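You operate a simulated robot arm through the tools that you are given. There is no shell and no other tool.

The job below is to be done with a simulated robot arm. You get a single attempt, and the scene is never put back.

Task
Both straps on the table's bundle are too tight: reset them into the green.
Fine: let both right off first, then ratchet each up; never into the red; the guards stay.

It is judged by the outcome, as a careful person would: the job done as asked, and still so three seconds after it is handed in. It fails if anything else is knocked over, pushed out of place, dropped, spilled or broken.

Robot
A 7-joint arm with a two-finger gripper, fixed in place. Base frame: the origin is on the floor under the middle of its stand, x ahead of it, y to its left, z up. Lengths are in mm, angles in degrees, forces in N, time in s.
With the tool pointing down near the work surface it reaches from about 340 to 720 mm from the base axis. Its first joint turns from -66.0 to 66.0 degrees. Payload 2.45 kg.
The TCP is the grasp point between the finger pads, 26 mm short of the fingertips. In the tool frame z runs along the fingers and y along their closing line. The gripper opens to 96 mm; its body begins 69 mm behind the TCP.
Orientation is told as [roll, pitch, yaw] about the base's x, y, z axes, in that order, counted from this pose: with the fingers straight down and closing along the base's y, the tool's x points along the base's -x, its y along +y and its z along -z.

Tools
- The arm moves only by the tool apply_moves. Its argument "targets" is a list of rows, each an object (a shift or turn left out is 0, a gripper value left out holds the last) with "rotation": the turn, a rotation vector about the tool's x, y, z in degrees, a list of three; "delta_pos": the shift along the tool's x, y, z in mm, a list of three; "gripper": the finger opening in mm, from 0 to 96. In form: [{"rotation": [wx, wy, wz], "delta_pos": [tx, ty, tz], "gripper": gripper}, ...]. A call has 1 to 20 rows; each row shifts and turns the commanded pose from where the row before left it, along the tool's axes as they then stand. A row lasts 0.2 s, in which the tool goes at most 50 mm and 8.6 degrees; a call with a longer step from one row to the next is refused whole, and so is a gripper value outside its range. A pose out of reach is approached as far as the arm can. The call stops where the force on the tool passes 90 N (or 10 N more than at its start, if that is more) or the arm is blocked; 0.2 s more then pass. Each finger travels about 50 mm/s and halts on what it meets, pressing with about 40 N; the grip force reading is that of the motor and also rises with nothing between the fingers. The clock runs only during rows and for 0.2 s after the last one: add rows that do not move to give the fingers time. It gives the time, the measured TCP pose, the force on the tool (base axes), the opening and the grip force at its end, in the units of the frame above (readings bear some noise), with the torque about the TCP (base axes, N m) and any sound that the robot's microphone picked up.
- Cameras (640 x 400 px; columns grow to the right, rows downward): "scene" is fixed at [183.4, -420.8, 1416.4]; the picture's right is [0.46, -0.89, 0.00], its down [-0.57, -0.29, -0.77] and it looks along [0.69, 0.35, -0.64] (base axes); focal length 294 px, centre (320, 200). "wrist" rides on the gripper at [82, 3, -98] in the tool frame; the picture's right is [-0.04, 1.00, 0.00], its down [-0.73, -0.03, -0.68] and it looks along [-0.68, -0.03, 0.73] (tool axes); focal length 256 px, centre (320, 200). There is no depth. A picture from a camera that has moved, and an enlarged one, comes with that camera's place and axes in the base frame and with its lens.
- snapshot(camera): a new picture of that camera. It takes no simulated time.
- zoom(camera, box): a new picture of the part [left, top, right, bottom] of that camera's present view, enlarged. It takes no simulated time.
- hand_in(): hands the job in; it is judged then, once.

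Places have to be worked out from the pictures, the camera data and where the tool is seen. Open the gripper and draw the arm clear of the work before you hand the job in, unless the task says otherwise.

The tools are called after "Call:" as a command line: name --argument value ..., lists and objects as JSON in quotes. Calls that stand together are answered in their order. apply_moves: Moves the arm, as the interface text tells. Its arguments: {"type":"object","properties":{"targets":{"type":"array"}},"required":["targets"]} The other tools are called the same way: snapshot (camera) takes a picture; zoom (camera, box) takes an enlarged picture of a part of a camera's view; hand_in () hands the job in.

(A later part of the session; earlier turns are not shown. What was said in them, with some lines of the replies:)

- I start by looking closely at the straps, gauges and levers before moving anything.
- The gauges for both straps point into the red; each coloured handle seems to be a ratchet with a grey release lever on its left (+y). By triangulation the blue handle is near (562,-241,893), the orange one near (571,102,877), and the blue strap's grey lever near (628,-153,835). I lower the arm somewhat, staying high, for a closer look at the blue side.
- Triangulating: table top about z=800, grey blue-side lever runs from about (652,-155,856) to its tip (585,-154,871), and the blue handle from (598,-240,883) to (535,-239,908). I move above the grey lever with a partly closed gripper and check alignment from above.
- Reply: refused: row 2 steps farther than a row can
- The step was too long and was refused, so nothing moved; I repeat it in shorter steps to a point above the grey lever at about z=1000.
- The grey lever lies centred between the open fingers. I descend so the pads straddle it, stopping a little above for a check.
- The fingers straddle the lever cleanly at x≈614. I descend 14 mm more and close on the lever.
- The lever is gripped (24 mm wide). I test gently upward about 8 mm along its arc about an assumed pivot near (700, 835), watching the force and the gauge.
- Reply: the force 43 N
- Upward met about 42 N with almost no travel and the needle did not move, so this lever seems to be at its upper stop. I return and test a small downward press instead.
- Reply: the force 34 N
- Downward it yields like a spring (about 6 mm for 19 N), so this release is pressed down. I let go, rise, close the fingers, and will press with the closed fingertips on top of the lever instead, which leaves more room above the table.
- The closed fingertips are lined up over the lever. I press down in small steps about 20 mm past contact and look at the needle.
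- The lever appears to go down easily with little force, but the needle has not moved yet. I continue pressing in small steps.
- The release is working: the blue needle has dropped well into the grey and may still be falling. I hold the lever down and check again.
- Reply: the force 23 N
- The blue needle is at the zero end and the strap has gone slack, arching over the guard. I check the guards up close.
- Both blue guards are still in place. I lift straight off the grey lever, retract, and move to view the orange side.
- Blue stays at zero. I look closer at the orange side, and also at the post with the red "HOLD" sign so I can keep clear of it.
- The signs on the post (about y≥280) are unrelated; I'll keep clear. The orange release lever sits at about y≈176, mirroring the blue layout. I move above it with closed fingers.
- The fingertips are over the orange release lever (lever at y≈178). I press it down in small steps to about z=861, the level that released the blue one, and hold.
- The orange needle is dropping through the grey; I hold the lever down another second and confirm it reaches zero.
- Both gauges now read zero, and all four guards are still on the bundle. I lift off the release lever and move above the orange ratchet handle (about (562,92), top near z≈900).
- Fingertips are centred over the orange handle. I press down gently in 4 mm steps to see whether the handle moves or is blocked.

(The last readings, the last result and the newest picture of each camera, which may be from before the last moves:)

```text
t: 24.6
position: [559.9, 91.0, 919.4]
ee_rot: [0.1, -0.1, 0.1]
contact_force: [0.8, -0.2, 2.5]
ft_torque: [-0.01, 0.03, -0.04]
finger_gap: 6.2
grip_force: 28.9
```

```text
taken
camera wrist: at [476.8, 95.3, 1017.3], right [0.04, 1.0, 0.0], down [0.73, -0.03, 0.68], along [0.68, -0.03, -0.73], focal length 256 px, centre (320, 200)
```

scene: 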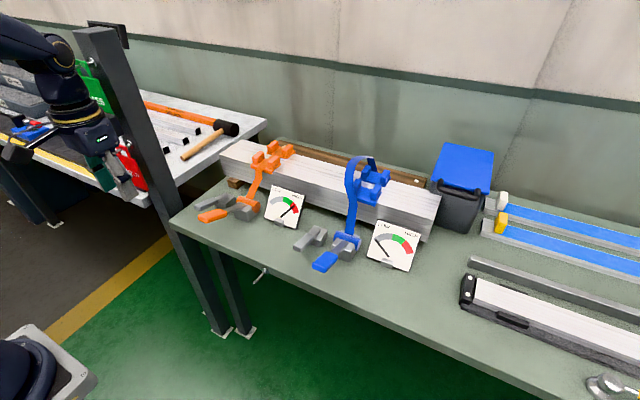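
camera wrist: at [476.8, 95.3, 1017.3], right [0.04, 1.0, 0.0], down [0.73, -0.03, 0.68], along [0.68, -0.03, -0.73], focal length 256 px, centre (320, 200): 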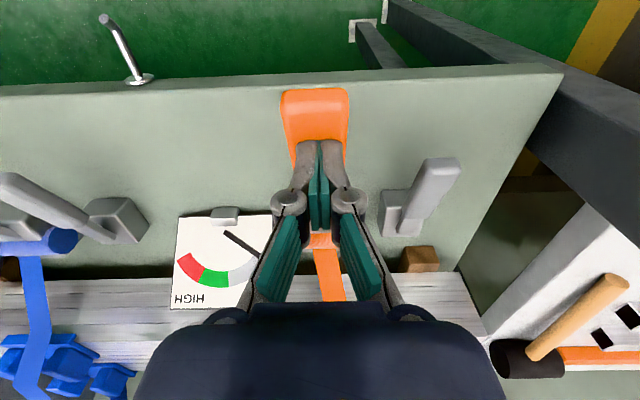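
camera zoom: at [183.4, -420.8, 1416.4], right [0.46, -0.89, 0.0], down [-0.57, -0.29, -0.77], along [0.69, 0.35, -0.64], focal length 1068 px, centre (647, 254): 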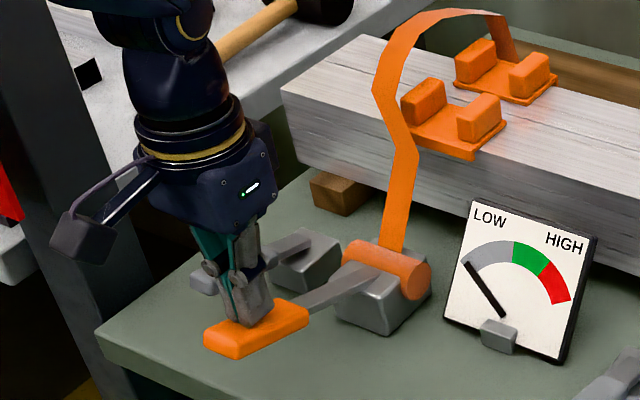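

The handle follows down with barely 2.5 N. I continue down in small steps, listening for clicks and watching the needle.

Call:
apply_moves --targets '[{"delta_pos": [0, 0, 5]}, {"delta_pos": [0, 0, 5]}, {"delta_pos": [0, 0, 5]}, {"delta_pos": [0, 0, 0]}]'

Call:
zoom --camera "scene" --box '[150, 130, 310, 240]'

```text
t: 25.6
position: [558.7, 90.5, 905.8]
ee_rot: [0.1, 0.0, 0.0]
contact_force: [-1.9, 0.9, 2.9]
ft_torque: [0.04, 0.08, -0.05]
finger_gap: 6.0
grip_force: 28.6
```

```text
3.64 times, centred on (230, 185) of scene
camera zoom: at [183.3, -420.8, 1416.4], right [0.46, -0.89, 0.0], down [-0.57, -0.29, -0.77], along [0.69, 0.35, -0.64], focal length 1068 px, centre (647, 254)
```

zoom: 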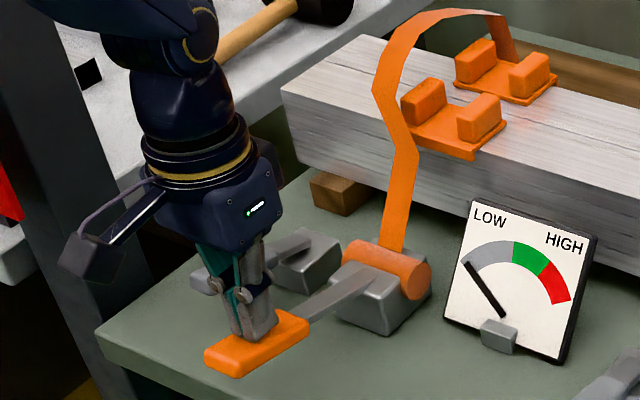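

Handle moving, no click yet and the needle still at zero. I keep pressing in 5 mm steps.

Call:
apply_moves --targets '[{"delta_pos": [0, 0, 5]}, {"delta_pos": [0, 0, 5]}, {"delta_pos": [0, 0, 5]}, {"delta_pos": [0, 0, 0]}]'

Call:
zoom --camera "scene" --box '[150, 130, 310, 240]'

Call:
snapshot --camera "wrist"

```text
t: 26.6
position: [557.6, 91.7, 889.9]
ee_rot: [0.0, 0.0, 0.0]
contact_force: [-0.6, -2.4, 3.7]
ft_torque: [-0.02, 0.05, 0.01]
finger_gap: 6.0
grip_force: 28.6
```

```text
3.64 times, centred on (230, 185) of scene
camera zoom: at [183.3, -420.9, 1416.4], right [0.46, -0.89, 0.0], down [-0.57, -0.29, -0.77], along [0.69, 0.35, -0.64], focal length 1068 px, centre (647, 254)
```

zoom: 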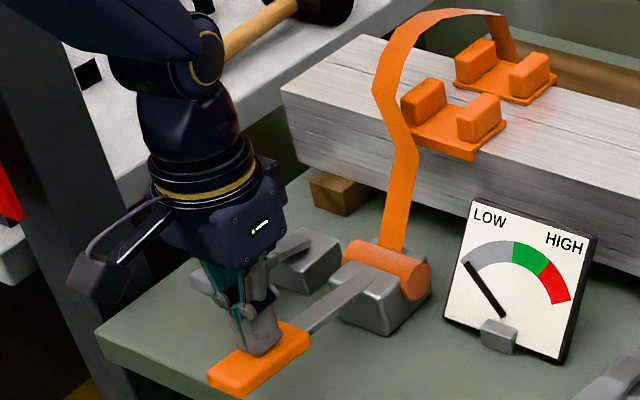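

```text
taken
camera wrist: at [476.6, 95.7, 987.5], right [0.04, 1.0, 0.0], down [0.73, -0.03, 0.68], along [0.68, -0.03, -0.73], focal length 256 px, centre (320, 200)
```

wrist: 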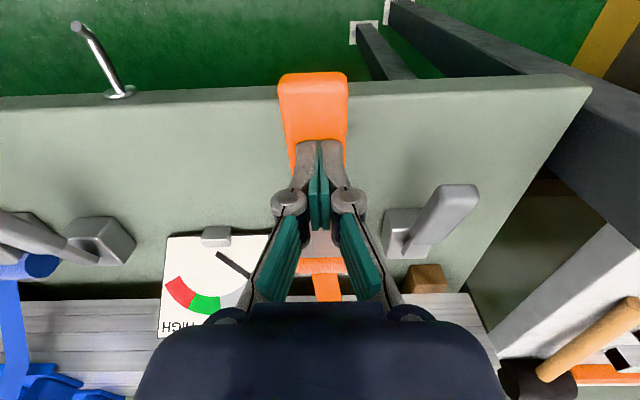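

Still smooth at about 4 N with no click. I continue further down.

Call:
apply_moves --targets '[{"delta_pos": [0, 0, 5]}, {"delta_pos": [0, 0, 5]}, {"delta_pos": [0, 0, 5]}, {"delta_pos": [0, 0, 0]}]'

Call:
zoom --camera "scene" --box '[150, 130, 310, 240]'

```text
t: 27.6
position: [559.5, 91.6, 874.9]
ee_rot: [-0.1, 0.0, 0.0]
contact_force: [-1.5, 1.9, 4.0]
ft_torque: [0.08, 0.09, -0.03]
finger_gap: 6.0
grip_force: 28.6
```

```text
3.64 times, centred on (230, 185) of scene
camera zoom: at [183.3, -420.8, 1416.4], right [0.46, -0.89, 0.0], down [-0.57, -0.29, -0.77], along [0.69, 0.35, -0.64], focal length 1068 px, centre (647, 254)
```

zoom: 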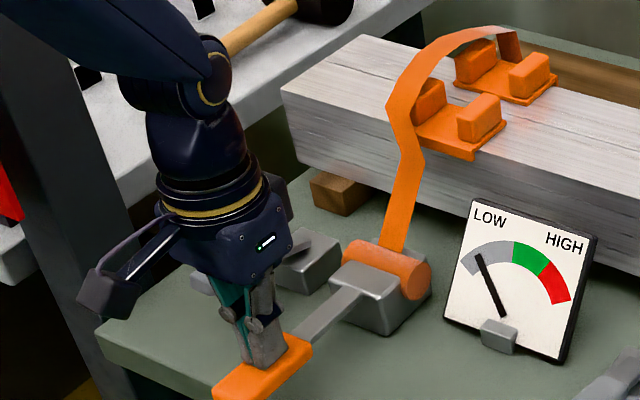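

One notch took: the strap drew in and the needle moved up a bit from zero. I raise the tool to let the handle spring back and check the reading settles.

Call:
apply_moves --targets '[{"delta_pos": [0, 0, -15]}, {"delta_pos": [0, 0, -20]}, {"delta_pos": [0, 0, -20]}, {"delta_pos": [0, 0, 0]}]'

Call:
zoom --camera "scene" --box '[150, 130, 310, 240]'

Call:
zoom --camera "scene" --box '[255, 175, 315, 235]'

Call:
snapshot --camera "wrist"

```text
t: 28.6
position: [558.3, 92.4, 932.0]
ee_rot: [0.0, -0.1, 0.1]
contact_force: [1.4, 0.3, 1.9]
ft_torque: [0.0, -0.01, 0.0]
finger_gap: 6.0
grip_force: 28.0
```

```text
3.64 times, centred on (230, 185) of scene
camera zoom: at [183.4, -420.9, 1416.4], right [0.46, -0.89, 0.0], down [-0.57, -0.29, -0.77], along [0.69, 0.35, -0.64], focal length 1068 px, centre (647, 254)
```

zoom: 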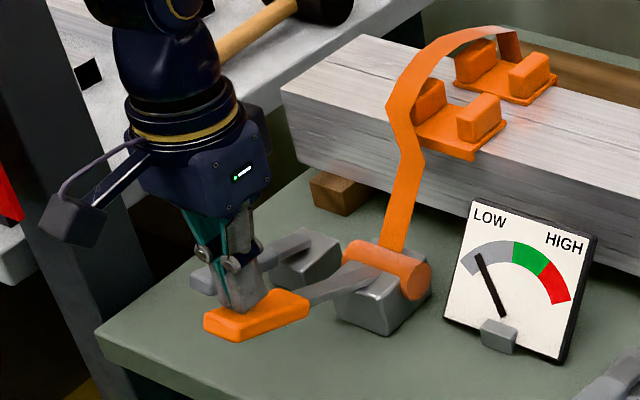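

```text
6.67 times, centred on (285, 205) of scene
camera zoom: at [183.4, -420.9, 1416.4], right [0.46, -0.89, 0.0], down [-0.57, -0.29, -0.77], along [0.69, 0.35, -0.64], focal length 1958 px, centre (553, 167)
```

zoom: 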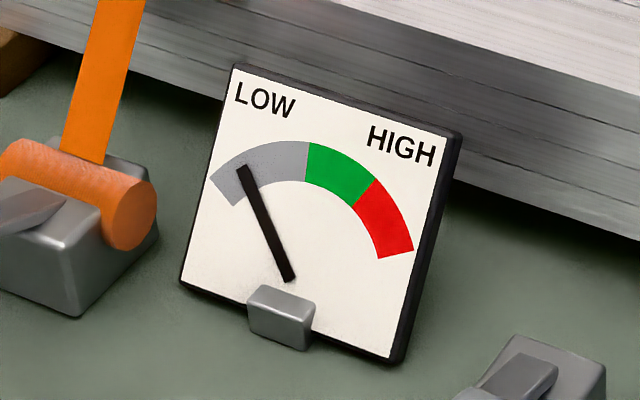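

```text
taken
camera wrist: at [475.8, 96.2, 1030.8], right [0.04, 1.0, 0.0], down [0.73, -0.03, 0.68], along [0.68, -0.03, -0.73], focal length 256 px, centre (320, 200)
```

wrist: 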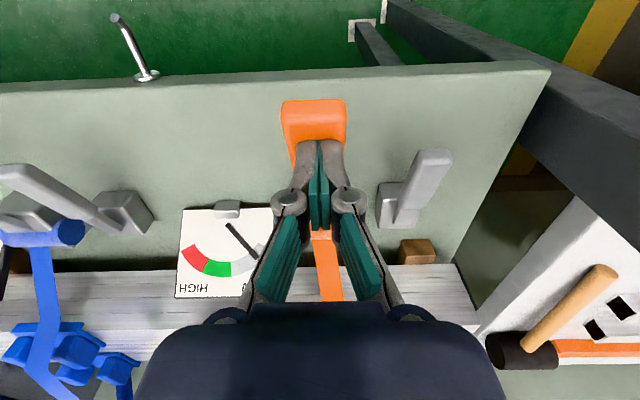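

The handle springs back and the needle holds at about a third of the grey: one stroke adds roughly 13°, with green starting about 44° and red about 77° above zero. I do one more full stroke and check.

Call:
apply_moves --targets '[{"delta_pos": [0, 0, 14]}, {"delta_pos": [0, 0, 14]}, {"delta_pos": [0, 0, 14]}, {"delta_pos": [0, 0, 8]}, {"delta_pos": [0, 0, 7]}, {"delta_pos": [0, 0, 0]}, {"delta_pos": [0, 0, -17]}, {"delta_pos": [0, 0, -20]}, {"delta_pos": [0, 0, -20]}, {"delta_pos": [0, 0, 0]}]'

Call:
zoom --camera "scene" --box '[255, 175, 315, 235]'

Call:
zoom --camera "scene" --box '[180, 120, 430, 280]'

```text
t: 30.8
position: [560.5, 92.3, 931.5]
ee_rot: [0.0, 0.0, 0.0]
contact_force: [0.8, 0.3, 0.8]
ft_torque: [0.01, -0.04, 0.01]
finger_gap: 6.1
grip_force: 28.2
```

```text
6.67 times, centred on (285, 205) of scene
camera zoom: at [183.4, -420.8, 1416.4], right [0.46, -0.89, 0.0], down [-0.57, -0.29, -0.77], along [0.69, 0.35, -0.64], focal length 1958 px, centre (553, 167)
```

zoom: 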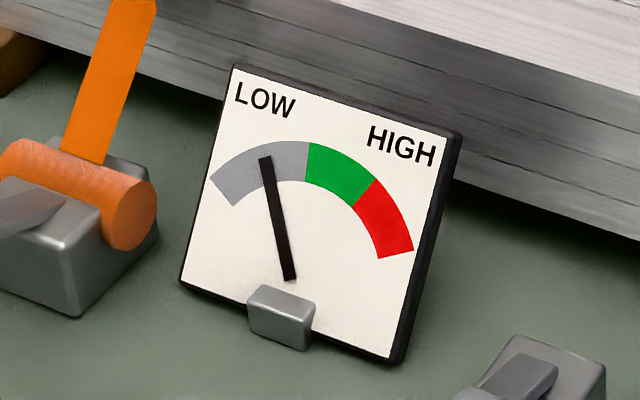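

```text
2.50 times, centred on (305, 200) of scene
camera zoom: at [183.4, -420.8, 1416.4], right [0.46, -0.89, 0.0], down [-0.57, -0.29, -0.77], along [0.69, 0.35, -0.64], focal length 734 px, centre (358, 200)
```

zoom: 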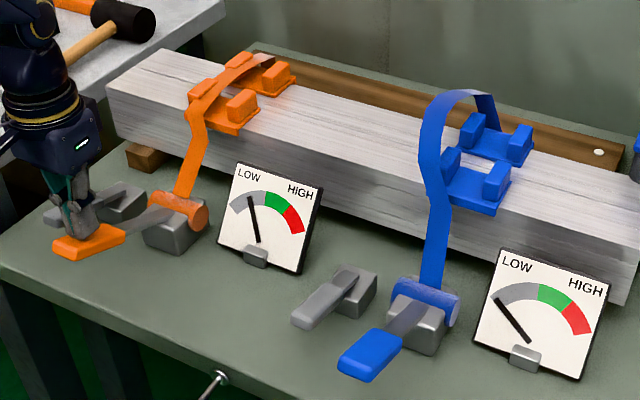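

Second notch took; the needle advances ~12° per stroke and green begins roughly at stroke 4. I do stroke three.

Call:
apply_moves --targets '[{"delta_pos": [0, 0, 14]}, {"delta_pos": [0, 0, 14]}, {"delta_pos": [0, 0, 14]}, {"delta_pos": [0, 0, 8]}, {"delta_pos": [0, 0, 7]}, {"delta_pos": [0, 0, 0]}, {"delta_pos": [0, 0, -17]}, {"delta_pos": [0, 0, -20]}, {"delta_pos": [0, 0, -20]}, {"delta_pos": [0, 0, 0]}]'

Call:
zoom --camera "scene" --box '[255, 175, 315, 235]'

Call:
zoom --camera "scene" --box '[180, 120, 430, 280]'

```text
t: 33.0
position: [562.4, 90.5, 930.1]
ee_rot: [0.0, 0.0, 0.0]
contact_force: [1.3, -0.5, 1.4]
ft_torque: [-0.03, 0.02, 0.03]
finger_gap: 6.3
grip_force: 28.6
```

```text
6.67 times, centred on (285, 205) of scene
camera zoom: at [183.4, -420.9, 1416.4], right [0.46, -0.89, 0.0], down [-0.57, -0.29, -0.77], along [0.69, 0.35, -0.64], focal length 1958 px, centre (553, 167)
```

zoom: 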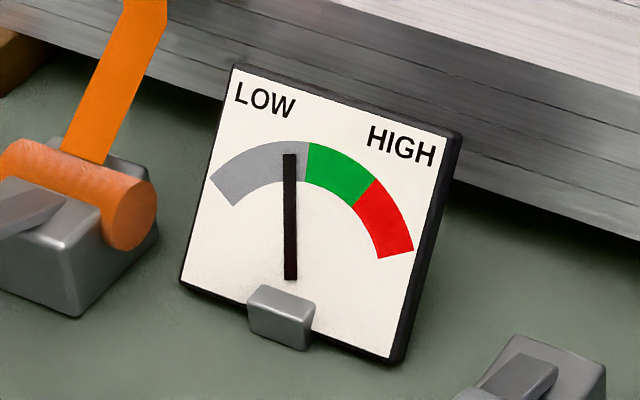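

```text
2.50 times, centred on (305, 200) of scene
camera zoom: at [183.4, -420.9, 1416.4], right [0.46, -0.89, 0.0], down [-0.57, -0.29, -0.77], along [0.69, 0.35, -0.64], focal length 734 px, centre (358, 200)
```

zoom: 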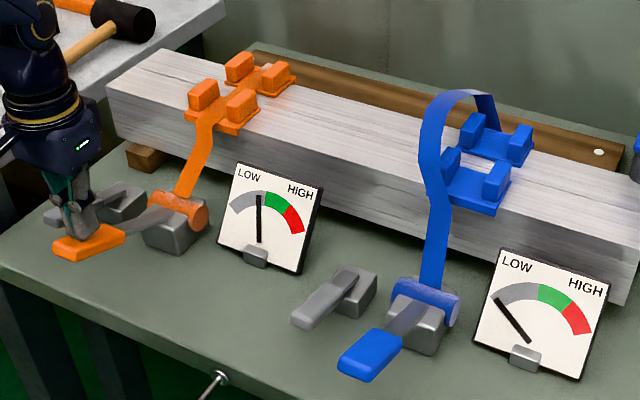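

Third notch: needle at the end of the grey, just short of green, strap flat on its guards again. To see how the straps affect each other, I now go to the blue handle before finishing orange.

Call:
apply_moves --targets '[{"delta_pos": [0, 0, -30]}, {"delta_pos": [0, 0, -45]}, {"delta_pos": [0, -47.4, 0]}, {"delta_pos": [0, -47.4, 0]}, {"delta_pos": [0, -47.4, 0]}, {"delta_pos": [0, -47.4, 0]}, {"delta_pos": [0, -47.4, 0]}, {"delta_pos": [0, -47.4, 0]}, {"delta_pos": [0, -47.4, 0]}, {"delta_pos": [0, 0, 35]}, {"delta_pos": [0, 0, 25]}, {"delta_pos": [0, 0, 0]}]'

Call:
snapshot --camera "wrist"

Call:
zoom --camera "scene" --box '[230, 150, 430, 280]'

```text
t: 35.6
position: [559.4, -241.7, 944.0]
ee_rot: [0.0, 0.0, 0.0]
contact_force: [-0.4, -1.0, 0.1]
ft_torque: [0.0, 0.03, -0.04]
finger_gap: 0.1
grip_force: 28.8
```

```text
taken
camera wrist: at [477.2, -237.3, 1041.9], right [0.04, 1.0, 0.0], down [0.73, -0.03, 0.68], along [0.68, -0.03, -0.73], focal length 256 px, centre (320, 200)
```

wrist: 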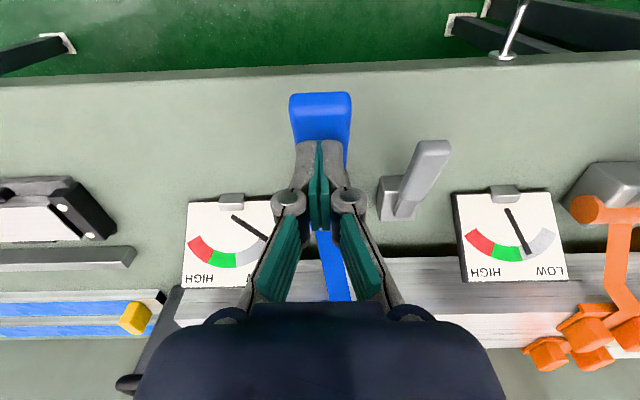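

```text
3.08 times, centred on (330, 215) of scene
camera zoom: at [183.4, -420.8, 1416.4], right [0.46, -0.89, 0.0], down [-0.57, -0.29, -0.77], along [0.69, 0.35, -0.64], focal length 904 px, centre (289, 154)
```

zoom: 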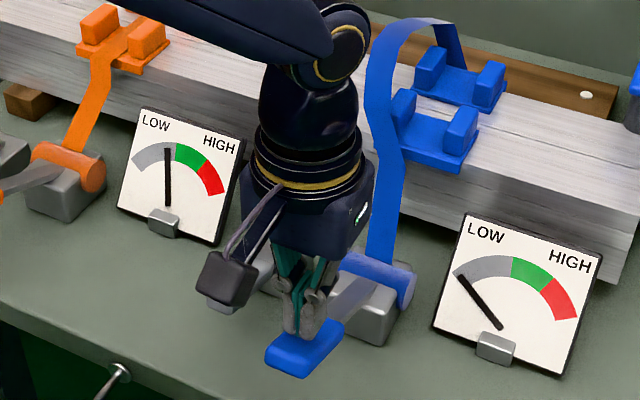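

The fingertips are centred over the blue handle with both gauges in view. I do one full stroke on blue.

Call:
apply_moves --targets '[{"delta_pos": [0, 0, 14]}, {"delta_pos": [0, 0, 14]}, {"delta_pos": [0, 0, 14]}, {"delta_pos": [0, 0, 14]}, {"delta_pos": [0, 0, 7]}, {"delta_pos": [0, 0, 7]}, {"delta_pos": [0, 0, 0]}, {"delta_pos": [0, 0, -17]}, {"delta_pos": [0, 0, -20]}, {"delta_pos": [0, 0, -20]}, {"delta_pos": [0, 0, 0]}]'

Call:
zoom --camera "scene" --box '[230, 150, 430, 280]'

Call:
zoom --camera "scene" --box '[360, 210, 430, 280]'

```text
t: 38.0
position: [561.9, -238.2, 931.8]
ee_rot: [0.0, 0.1, 0.0]
contact_force: [1.5, 1.3, 0.8]
ft_torque: [0.02, -0.01, -0.01]
finger_gap: 5.9
grip_force: 28.4
```

```text
3.08 times, centred on (330, 215) of scene
camera zoom: at [183.4, -420.8, 1416.4], right [0.46, -0.89, 0.0], down [-0.57, -0.29, -0.77], along [0.69, 0.35, -0.64], focal length 904 px, centre (289, 154)
```

zoom: 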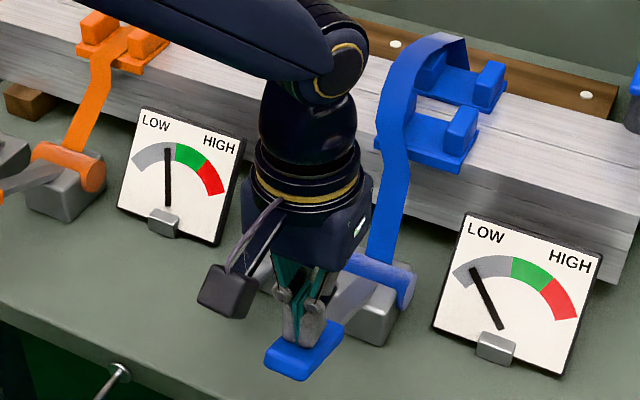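

```text
5.71 times, centred on (395, 245) of scene
camera zoom: at [183.4, -420.8, 1416.4], right [0.46, -0.89, 0.0], down [-0.57, -0.29, -0.77], along [0.69, 0.35, -0.64], focal length 1678 px, centre (-109, -57)
```

zoom: 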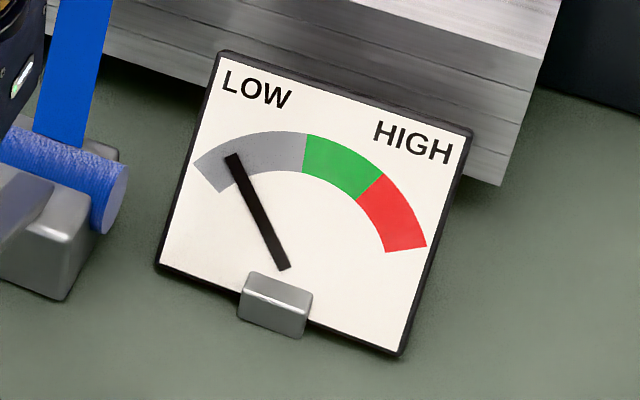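

Blue notch 1 took and orange hasn't noticeably moved. I do stroke two on blue.

Call:
apply_moves --targets '[{"delta_pos": [0, 0, 14]}, {"delta_pos": [0, 0, 14]}, {"delta_pos": [0, 0, 14]}, {"delta_pos": [0, 0, 8]}, {"delta_pos": [0, 0, 7]}, {"delta_pos": [0, 0, 0]}, {"delta_pos": [0, 0, -17]}, {"delta_pos": [0, 0, -20]}, {"delta_pos": [0, 0, -20]}, {"delta_pos": [0, 0, 0]}]'

Call:
zoom --camera "scene" --box '[230, 150, 430, 280]'

Call:
zoom --camera "scene" --box '[360, 210, 430, 280]'

Call:
zoom --camera "scene" --box '[255, 175, 315, 235]'

```text
t: 40.2
position: [561.5, -241.6, 933.7]
ee_rot: [0.0, 0.0, 0.0]
contact_force: [-0.2, -0.4, 1.1]
ft_torque: [0.01, -0.02, 0.0]
finger_gap: 6.1
grip_force: 28.1
```

```text
3.08 times, centred on (330, 215) of scene
camera zoom: at [183.4, -420.8, 1416.4], right [0.46, -0.89, 0.0], down [-0.57, -0.29, -0.77], along [0.69, 0.35, -0.64], focal length 904 px, centre (289, 154)
```

zoom: 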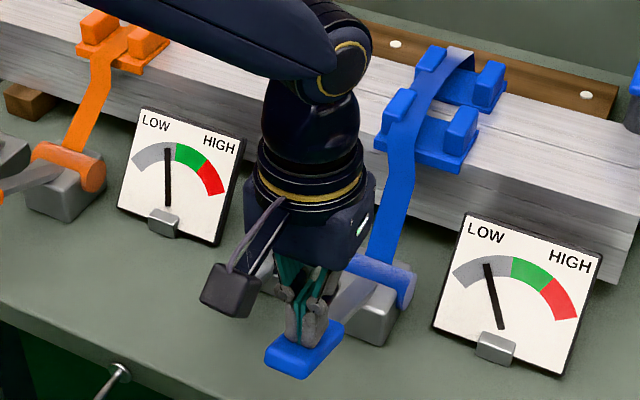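

```text
5.71 times, centred on (395, 245) of scene
camera zoom: at [183.4, -420.8, 1416.4], right [0.46, -0.89, 0.0], down [-0.57, -0.29, -0.77], along [0.69, 0.35, -0.64], focal length 1678 px, centre (-109, -57)
```

zoom: 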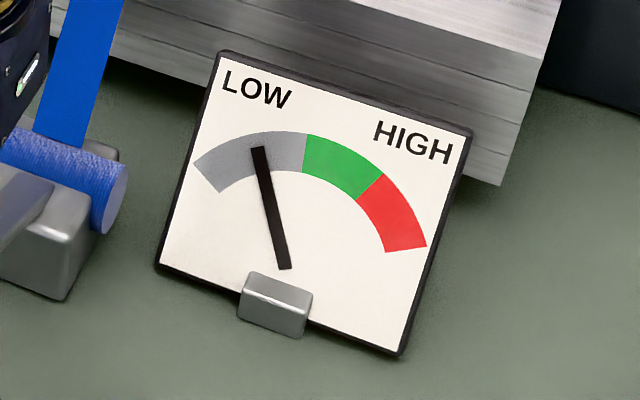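

```text
6.67 times, centred on (285, 205) of scene
camera zoom: at [183.4, -420.8, 1416.4], right [0.46, -0.89, 0.0], down [-0.57, -0.29, -0.77], along [0.69, 0.35, -0.64], focal length 1958 px, centre (553, 167)
```

zoom: 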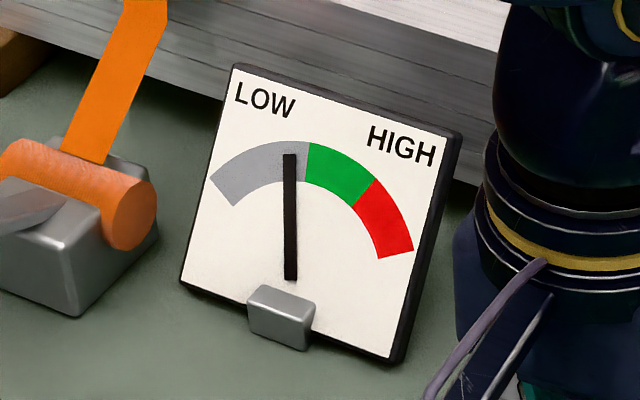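

Orange is unaffected so far. Blue is at notch 2, still mid-grey; I make stroke three.

Call:
apply_moves --targets '[{"delta_pos": [0, 0, 14]}, {"delta_pos": [0, 0, 14]}, {"delta_pos": [0, 0, 14]}, {"delta_pos": [0, 0, 8]}, {"delta_pos": [0, 0, 7]}, {"delta_pos": [0, 0, 0]}, {"delta_pos": [0, 0, -17]}, {"delta_pos": [0, 0, -20]}, {"delta_pos": [0, 0, -20]}, {"delta_pos": [0, 0, 0]}]'

Call:
zoom --camera "scene" --box '[230, 150, 430, 280]'

Call:
zoom --camera "scene" --box '[360, 210, 430, 280]'

Call:
zoom --camera "scene" --box '[255, 175, 315, 235]'

```text
t: 42.4
position: [560.2, -237.3, 932.4]
ee_rot: [0.1, -0.1, 0.0]
contact_force: [0.8, 1.0, 0.9]
ft_torque: [0.0, 0.02, 0.02]
finger_gap: 5.9
grip_force: 28.6
```

```text
3.08 times, centred on (330, 215) of scene
camera zoom: at [183.4, -420.8, 1416.4], right [0.46, -0.89, 0.0], down [-0.57, -0.29, -0.77], along [0.69, 0.35, -0.64], focal length 904 px, centre (289, 154)
```

zoom: 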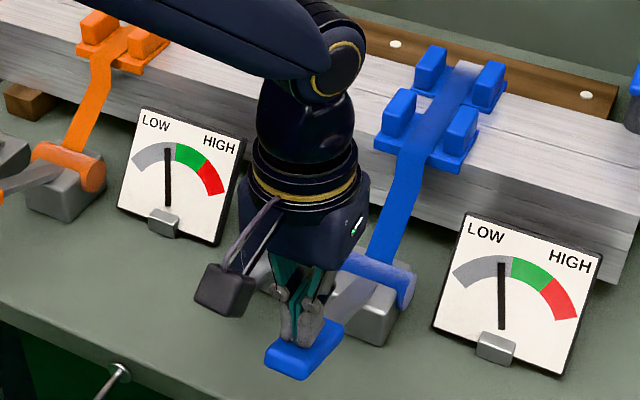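

```text
5.71 times, centred on (395, 245) of scene
camera zoom: at [183.4, -420.8, 1416.4], right [0.46, -0.89, 0.0], down [-0.57, -0.29, -0.77], along [0.69, 0.35, -0.64], focal length 1678 px, centre (-109, -57)
```

zoom: 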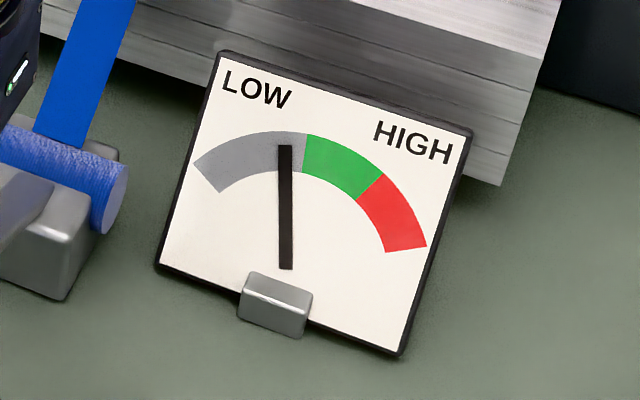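

```text
6.67 times, centred on (285, 205) of scene
camera zoom: at [183.4, -420.8, 1416.4], right [0.46, -0.89, 0.0], down [-0.57, -0.29, -0.77], along [0.69, 0.35, -0.64], focal length 1958 px, centre (553, 167)
```

zoom: 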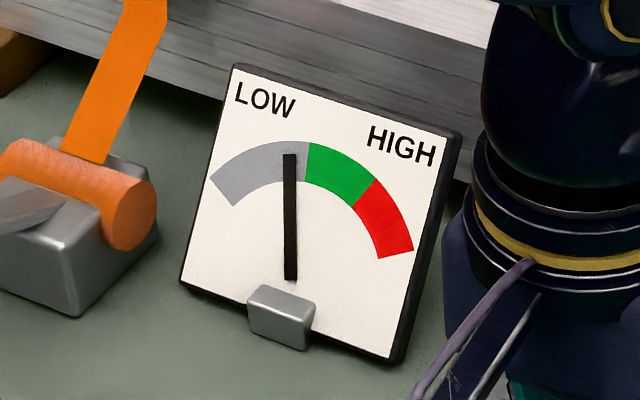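

Blue is at notch 3, just short of green; orange unchanged. I do stroke four on blue and re-read both.

Call:
apply_moves --targets '[{"delta_pos": [0, 0, 14]}, {"delta_pos": [0, 0, 14]}, {"delta_pos": [0, 0, 14]}, {"delta_pos": [0, 0, 8]}, {"delta_pos": [0, 0, 7]}, {"delta_pos": [0, 0, 0]}, {"delta_pos": [0, 0, -17]}, {"delta_pos": [0, 0, -20]}, {"delta_pos": [0, 0, -20]}, {"delta_pos": [0, 0, 0]}]'

Call:
zoom --camera "scene" --box '[230, 150, 430, 280]'

Call:
zoom --camera "scene" --box '[360, 210, 430, 280]'

Call:
zoom --camera "scene" --box '[255, 175, 315, 235]'

```text
t: 44.6
position: [560.8, -240.2, 933.2]
ee_rot: [0.0, 0.1, -0.1]
contact_force: [1.4, 0.7, 1.2]
ft_torque: [0.04, -0.01, -0.02]
finger_gap: 6.0
grip_force: 28.2
```

```text
3.08 times, centred on (330, 215) of scene
camera zoom: at [183.4, -420.8, 1416.4], right [0.46, -0.89, 0.0], down [-0.57, -0.29, -0.77], along [0.69, 0.35, -0.64], focal length 904 px, centre (289, 154)
```

zoom: 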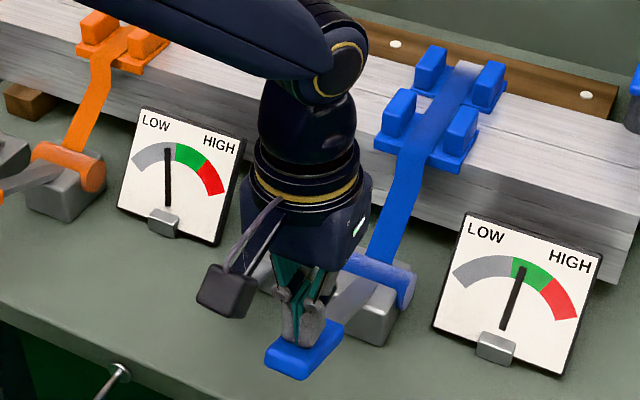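

```text
5.71 times, centred on (395, 245) of scene
camera zoom: at [183.4, -420.8, 1416.4], right [0.46, -0.89, 0.0], down [-0.57, -0.29, -0.77], along [0.69, 0.35, -0.64], focal length 1678 px, centre (-109, -57)
```

zoom: 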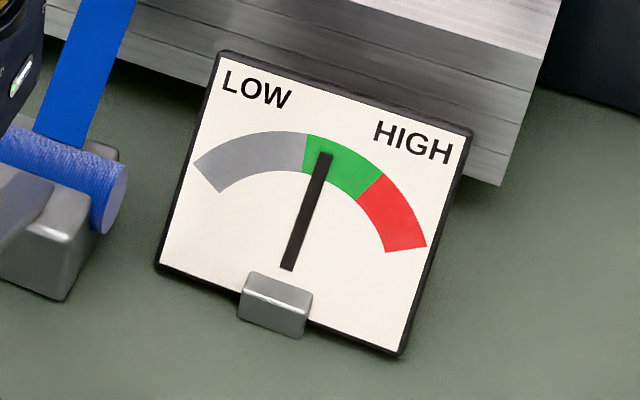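

```text
6.67 times, centred on (285, 205) of scene
camera zoom: at [183.4, -420.8, 1416.4], right [0.46, -0.89, 0.0], down [-0.57, -0.29, -0.77], along [0.69, 0.35, -0.64], focal length 1958 px, centre (553, 167)
```

zoom: 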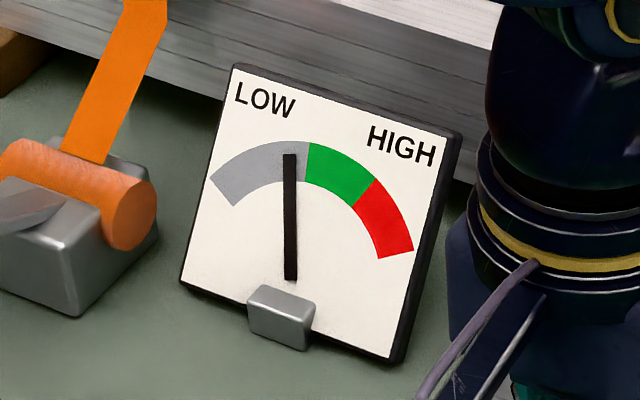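

Blue is now clearly inside the green (roughly a quarter in) and orange has not been disturbed. I leave blue there and go back to the orange handle for its fourth stroke.

Call:
apply_moves --targets '[{"delta_pos": [0, 0, -30]}, {"delta_pos": [0, 0, -42]}, {"delta_pos": [0, 47.4, 0]}, {"delta_pos": [0, 47.4, 0]}, {"delta_pos": [0, 47.4, 0]}, {"delta_pos": [0, 47.4, 0]}, {"delta_pos": [0, 47.4, 0]}, {"delta_pos": [0, 47.4, 0]}, {"delta_pos": [0, 47.4, 0]}, {"delta_pos": [0, 0, 35]}, {"delta_pos": [0, 0, 25]}, {"delta_pos": [0, 0, 0]}]'

Call:
snapshot --camera "wrist"

Call:
zoom --camera "scene" --box '[180, 120, 430, 280]'

```text
t: 47.2
position: [557.8, 91.1, 943.4]
ee_rot: [0.0, 0.0, 0.0]
contact_force: [0.1, -0.4, -0.3]
ft_torque: [0.01, -0.02, -0.01]
finger_gap: 0.0
grip_force: 28.7
```

```text
taken
camera wrist: at [475.9, 93.9, 1042.1], right [0.04, 1.0, 0.0], down [0.73, -0.03, 0.68], along [0.68, -0.03, -0.73], focal length 256 px, centre (320, 200)
```

wrist: 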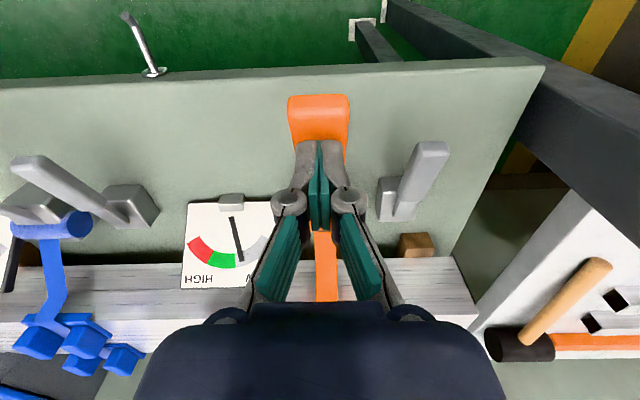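

```text
2.50 times, centred on (305, 200) of scene
camera zoom: at [183.4, -420.8, 1416.4], right [0.46, -0.89, 0.0], down [-0.57, -0.29, -0.77], along [0.69, 0.35, -0.64], focal length 734 px, centre (358, 200)
```

zoom: 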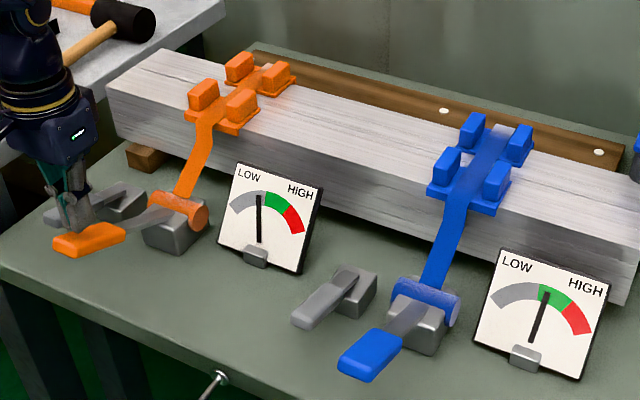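

Positioned over the orange handle; orange still at notch 3, blue in green. I make the fourth orange stroke.

Call:
apply_moves --targets '[{"delta_pos": [0, 0, 14]}, {"delta_pos": [0, 0, 14]}, {"delta_pos": [0, 0, 14]}, {"delta_pos": [0, 0, 13]}, {"delta_pos": [0, 0, 7]}, {"delta_pos": [0, 0, 7]}, {"delta_pos": [0, 0, 0]}, {"delta_pos": [0, 0, -17]}, {"delta_pos": [0, 0, -20]}, {"delta_pos": [0, 0, -20]}, {"delta_pos": [0, 0, -10]}, {"delta_pos": [0, 0, 0]}]'

Call:
zoom --camera "scene" --box '[180, 120, 430, 280]'

Call:
zoom --camera "scene" --box '[255, 175, 315, 235]'

Call:
zoom --camera "scene" --box '[360, 210, 430, 280]'

```text
t: 49.8
position: [557.8, 92.9, 941.7]
ee_rot: [0.0, 0.1, -0.1]
contact_force: [-0.6, 0.1, -0.1]
ft_torque: [0.02, 0.04, 0.0]
finger_gap: 0.1
grip_force: 28.6
```

```text
2.50 times, centred on (305, 200) of scene
camera zoom: at [183.4, -420.8, 1416.4], right [0.46, -0.89, 0.0], down [-0.57, -0.29, -0.77], along [0.69, 0.35, -0.64], focal length 734 px, centre (358, 200)
```

zoom: 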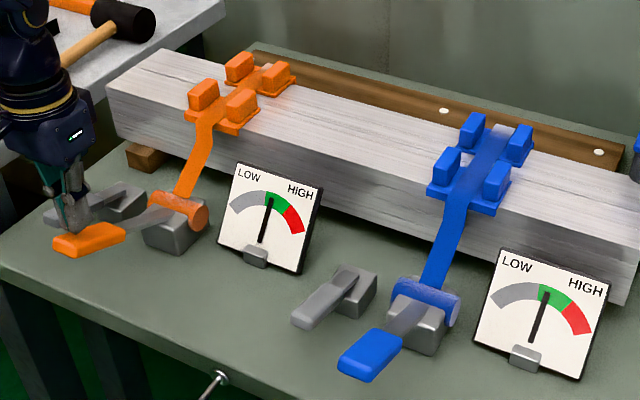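

```text
6.67 times, centred on (285, 205) of scene
camera zoom: at [183.4, -420.8, 1416.4], right [0.46, -0.89, 0.0], down [-0.57, -0.29, -0.77], along [0.69, 0.35, -0.64], focal length 1958 px, centre (553, 167)
```

zoom: 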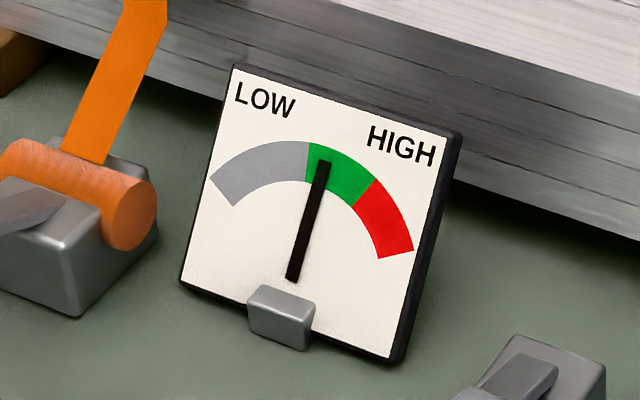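

```text
5.71 times, centred on (395, 245) of scene
camera zoom: at [183.4, -420.8, 1416.4], right [0.46, -0.89, 0.0], down [-0.57, -0.29, -0.77], along [0.69, 0.35, -0.64], focal length 1678 px, centre (-109, -57)
```

zoom: 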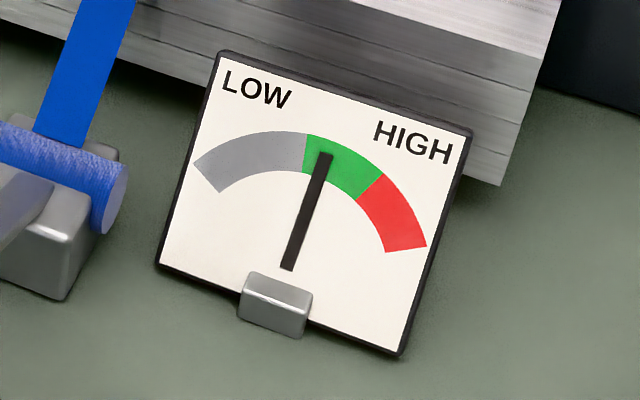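

Both needles are now inside the green. I raise the arm, retract clear with the gripper open, and wait a few seconds to confirm the readings hold.

Call:
apply_moves --targets '[{"delta_pos": [0, 0, -45]}, {"delta_pos": [0, 0, -45]}, {"delta_pos": [0, 0, -45]}, {"delta_pos": [40, -25, 0]}, {"delta_pos": [40, -25, 0]}, {"delta_pos": [40, -25, 0]}, {"delta_pos": [40, -25, 0], "gripper": 96}, {"delta_pos": [0, -25, 0]}, {"delta_pos": [0, -45, 0]}, {"delta_pos": [0, -25, -20]}, {"delta_pos": [0, 0, 0]}, {"delta_pos": [0, 0, 0]}, {"delta_pos": [0, 0, 0]}, {"delta_pos": [0, 0, 0]}, {"delta_pos": [0, 0, 0]}, {"delta_pos": [0, 0, 0]}, {"delta_pos": [0, 0, 0]}, {"delta_pos": [0, 0, 0]}]'

Call:
snapshot --camera "scene"

Call:
snapshot --camera "wrist"

Call:
zoom --camera "scene" --box '[255, 175, 315, 235]'

Call:
zoom --camera "scene" --box '[360, 210, 430, 280]'

```text
t: 53.6
position: [398.0, -103.6, 1096.1]
ee_rot: [0.0, -0.1, 0.0]
contact_force: [0.2, -0.2, 0.7]
ft_torque: [0.01, 0.02, -0.03]
finger_gap: 96.2
grip_force: 0.1
```

```text
taken
```

scene: 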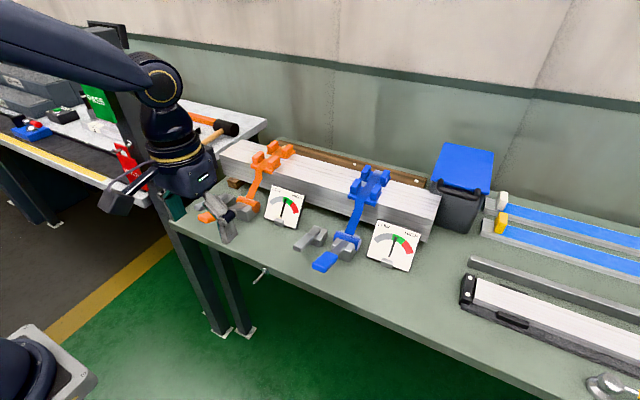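

```text
taken
camera wrist: at [315.1, -99.7, 1194.2], right [0.04, 1.0, 0.0], down [0.73, -0.03, 0.68], along [0.68, -0.03, -0.73], focal length 256 px, centre (320, 200)
```

wrist: 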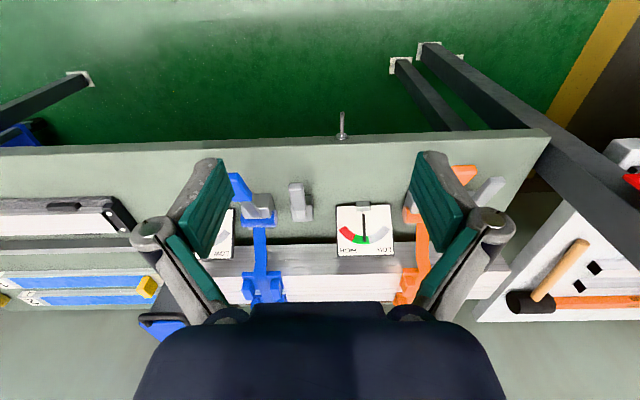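

```text
6.67 times, centred on (285, 205) of scene
camera zoom: at [183.4, -420.8, 1416.4], right [0.46, -0.89, 0.0], down [-0.57, -0.29, -0.77], along [0.69, 0.35, -0.64], focal length 1958 px, centre (553, 167)
```

zoom: 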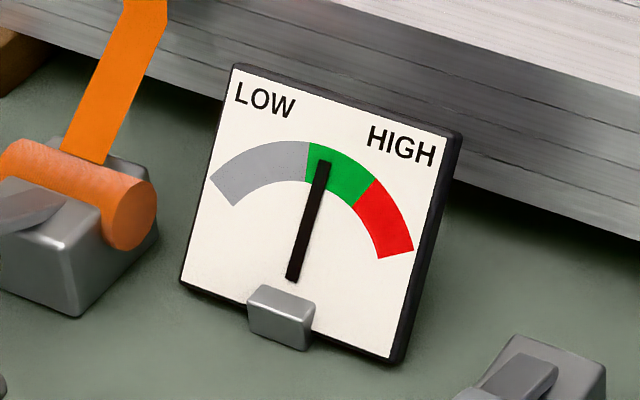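

```text
5.71 times, centred on (395, 245) of scene
camera zoom: at [183.4, -420.8, 1416.4], right [0.46, -0.89, 0.0], down [-0.57, -0.29, -0.77], along [0.69, 0.35, -0.64], focal length 1678 px, centre (-109, -57)
```

zoom: 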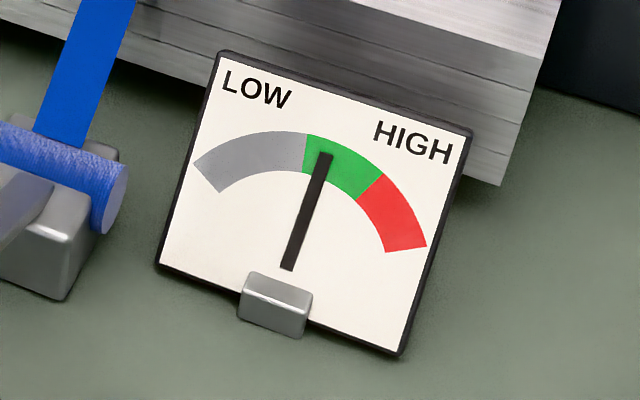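

Both readings hold. I cross-check the needles from the wrist camera to rule out parallax, and check the guards.

Call:
zoom --camera "wrist" --box '[325, 190, 405, 265]'

Call:
zoom --camera "scene" --box '[190, 120, 430, 280]'

Call:
apply_moves --targets '[{"delta_pos": [0, -45, 0]}, {"delta_pos": [0, -45, 0]}, {"delta_pos": [0, -45, 0]}, {"delta_pos": [0, -45, 0]}, {"delta_pos": [0, 0, 0]}, {"delta_pos": [0, 0, 0]}]'

Call:
snapshot --camera "wrist"

```text
5.33 times, centred on (365, 228) of wrist
camera zoom: at [315.1, -99.7, 1194.2], right [0.04, 1.0, 0.0], down [0.73, -0.03, 0.68], along [0.68, -0.03, -0.73], focal length 1365 px, centre (80, 53)
```

zoom: 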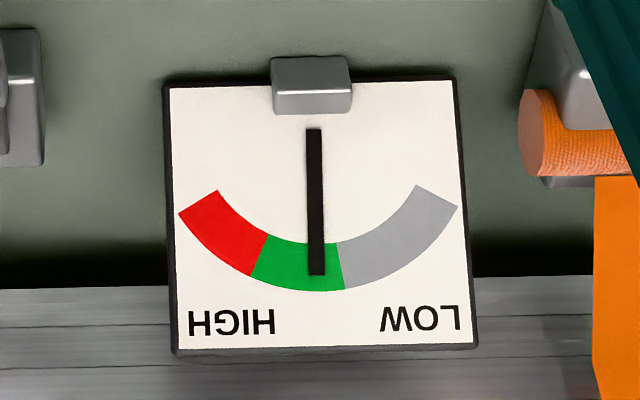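

```text
2.50 times, centred on (310, 200) of scene
camera zoom: at [183.4, -420.8, 1416.4], right [0.46, -0.89, 0.0], down [-0.57, -0.29, -0.77], along [0.69, 0.35, -0.64], focal length 734 px, centre (345, 200)
```

zoom: 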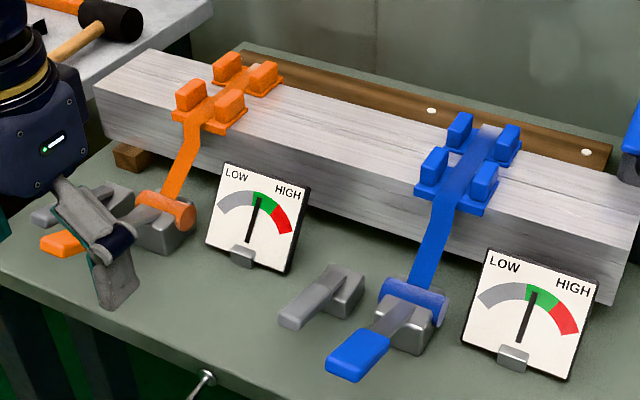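

```text
t: 55.0
position: [399.5, -278.5, 1092.1]
ee_rot: [0.0, 0.1, 0.0]
contact_force: [0.2, -0.8, -0.2]
ft_torque: [0.0, 0.0, 0.0]
finger_gap: 96.1
grip_force: 0.0
```

```text
taken
camera wrist: at [316.7, -274.1, 1190.6], right [0.04, 1.0, 0.0], down [0.73, -0.03, 0.68], along [0.68, -0.03, -0.73], focal length 256 px, centre (320, 200)
```

wrist: 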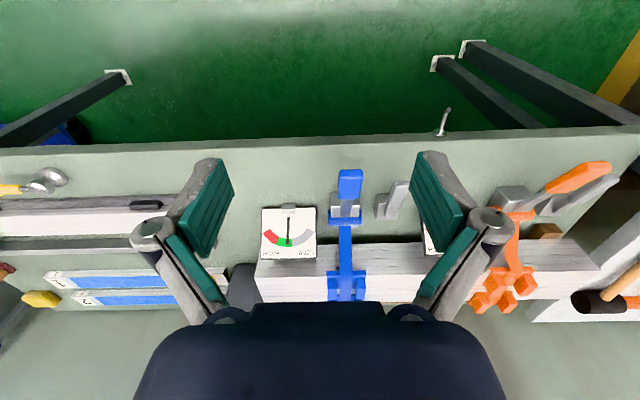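

From straight on, orange sits about a third into the green with clear margin. I check blue the same way.

Call:
zoom --camera "wrist" --box '[250, 195, 330, 270]'

Call:
zoom --camera "scene" --box '[180, 120, 450, 280]'

```text
5.33 times, centred on (290, 232) of wrist
camera zoom: at [316.7, -274.1, 1190.6], right [0.04, 1.0, 0.0], down [0.73, -0.03, 0.68], along [0.68, -0.03, -0.73], focal length 1365 px, centre (480, 27)
```

zoom: 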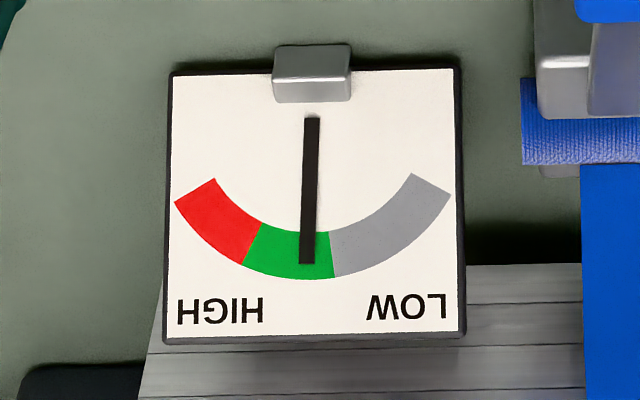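

```text
2.37 times, centred on (315, 200) of scene
camera zoom: at [183.4, -420.9, 1416.4], right [0.46, -0.89, 0.0], down [-0.57, -0.29, -0.77], along [0.69, 0.35, -0.64], focal length 696 px, centre (332, 200)
```

zoom: 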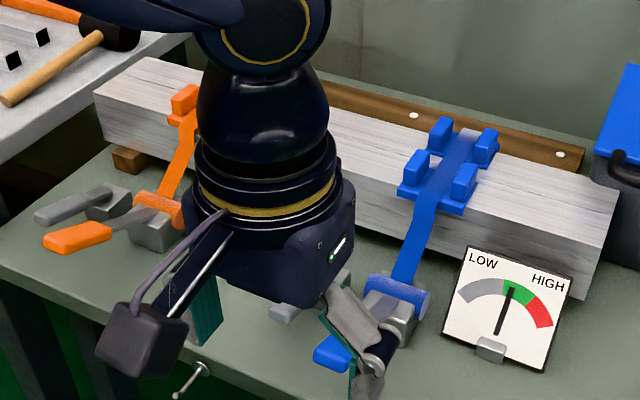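

Both needles are confirmed in the green from two angles and have stayed there for several seconds. All four guards are in place and the handles have returned; the arm is high and clear with the gripper open, so I hand the job in.

Call:
hand_in

```text
The job is handed in.
```

Both straps are reset into the green, and I've handed the job in.

- **Release:** I let both straps right off first, and both needles went down to zero.
- **Tightening:** I then ratcheted each strap up with four strokes, checking the gauges after every stroke. Neither needle went back into the red.
- **Final readings:** Each needle sits about a third of the way into the green. I checked them from two camera angles, and they held for several seconds after the last stroke.
- **Everything else:** All four guards are still on the bundle, and I saw nothing else on the table moved. The arm ended raised clear with its gripper open.
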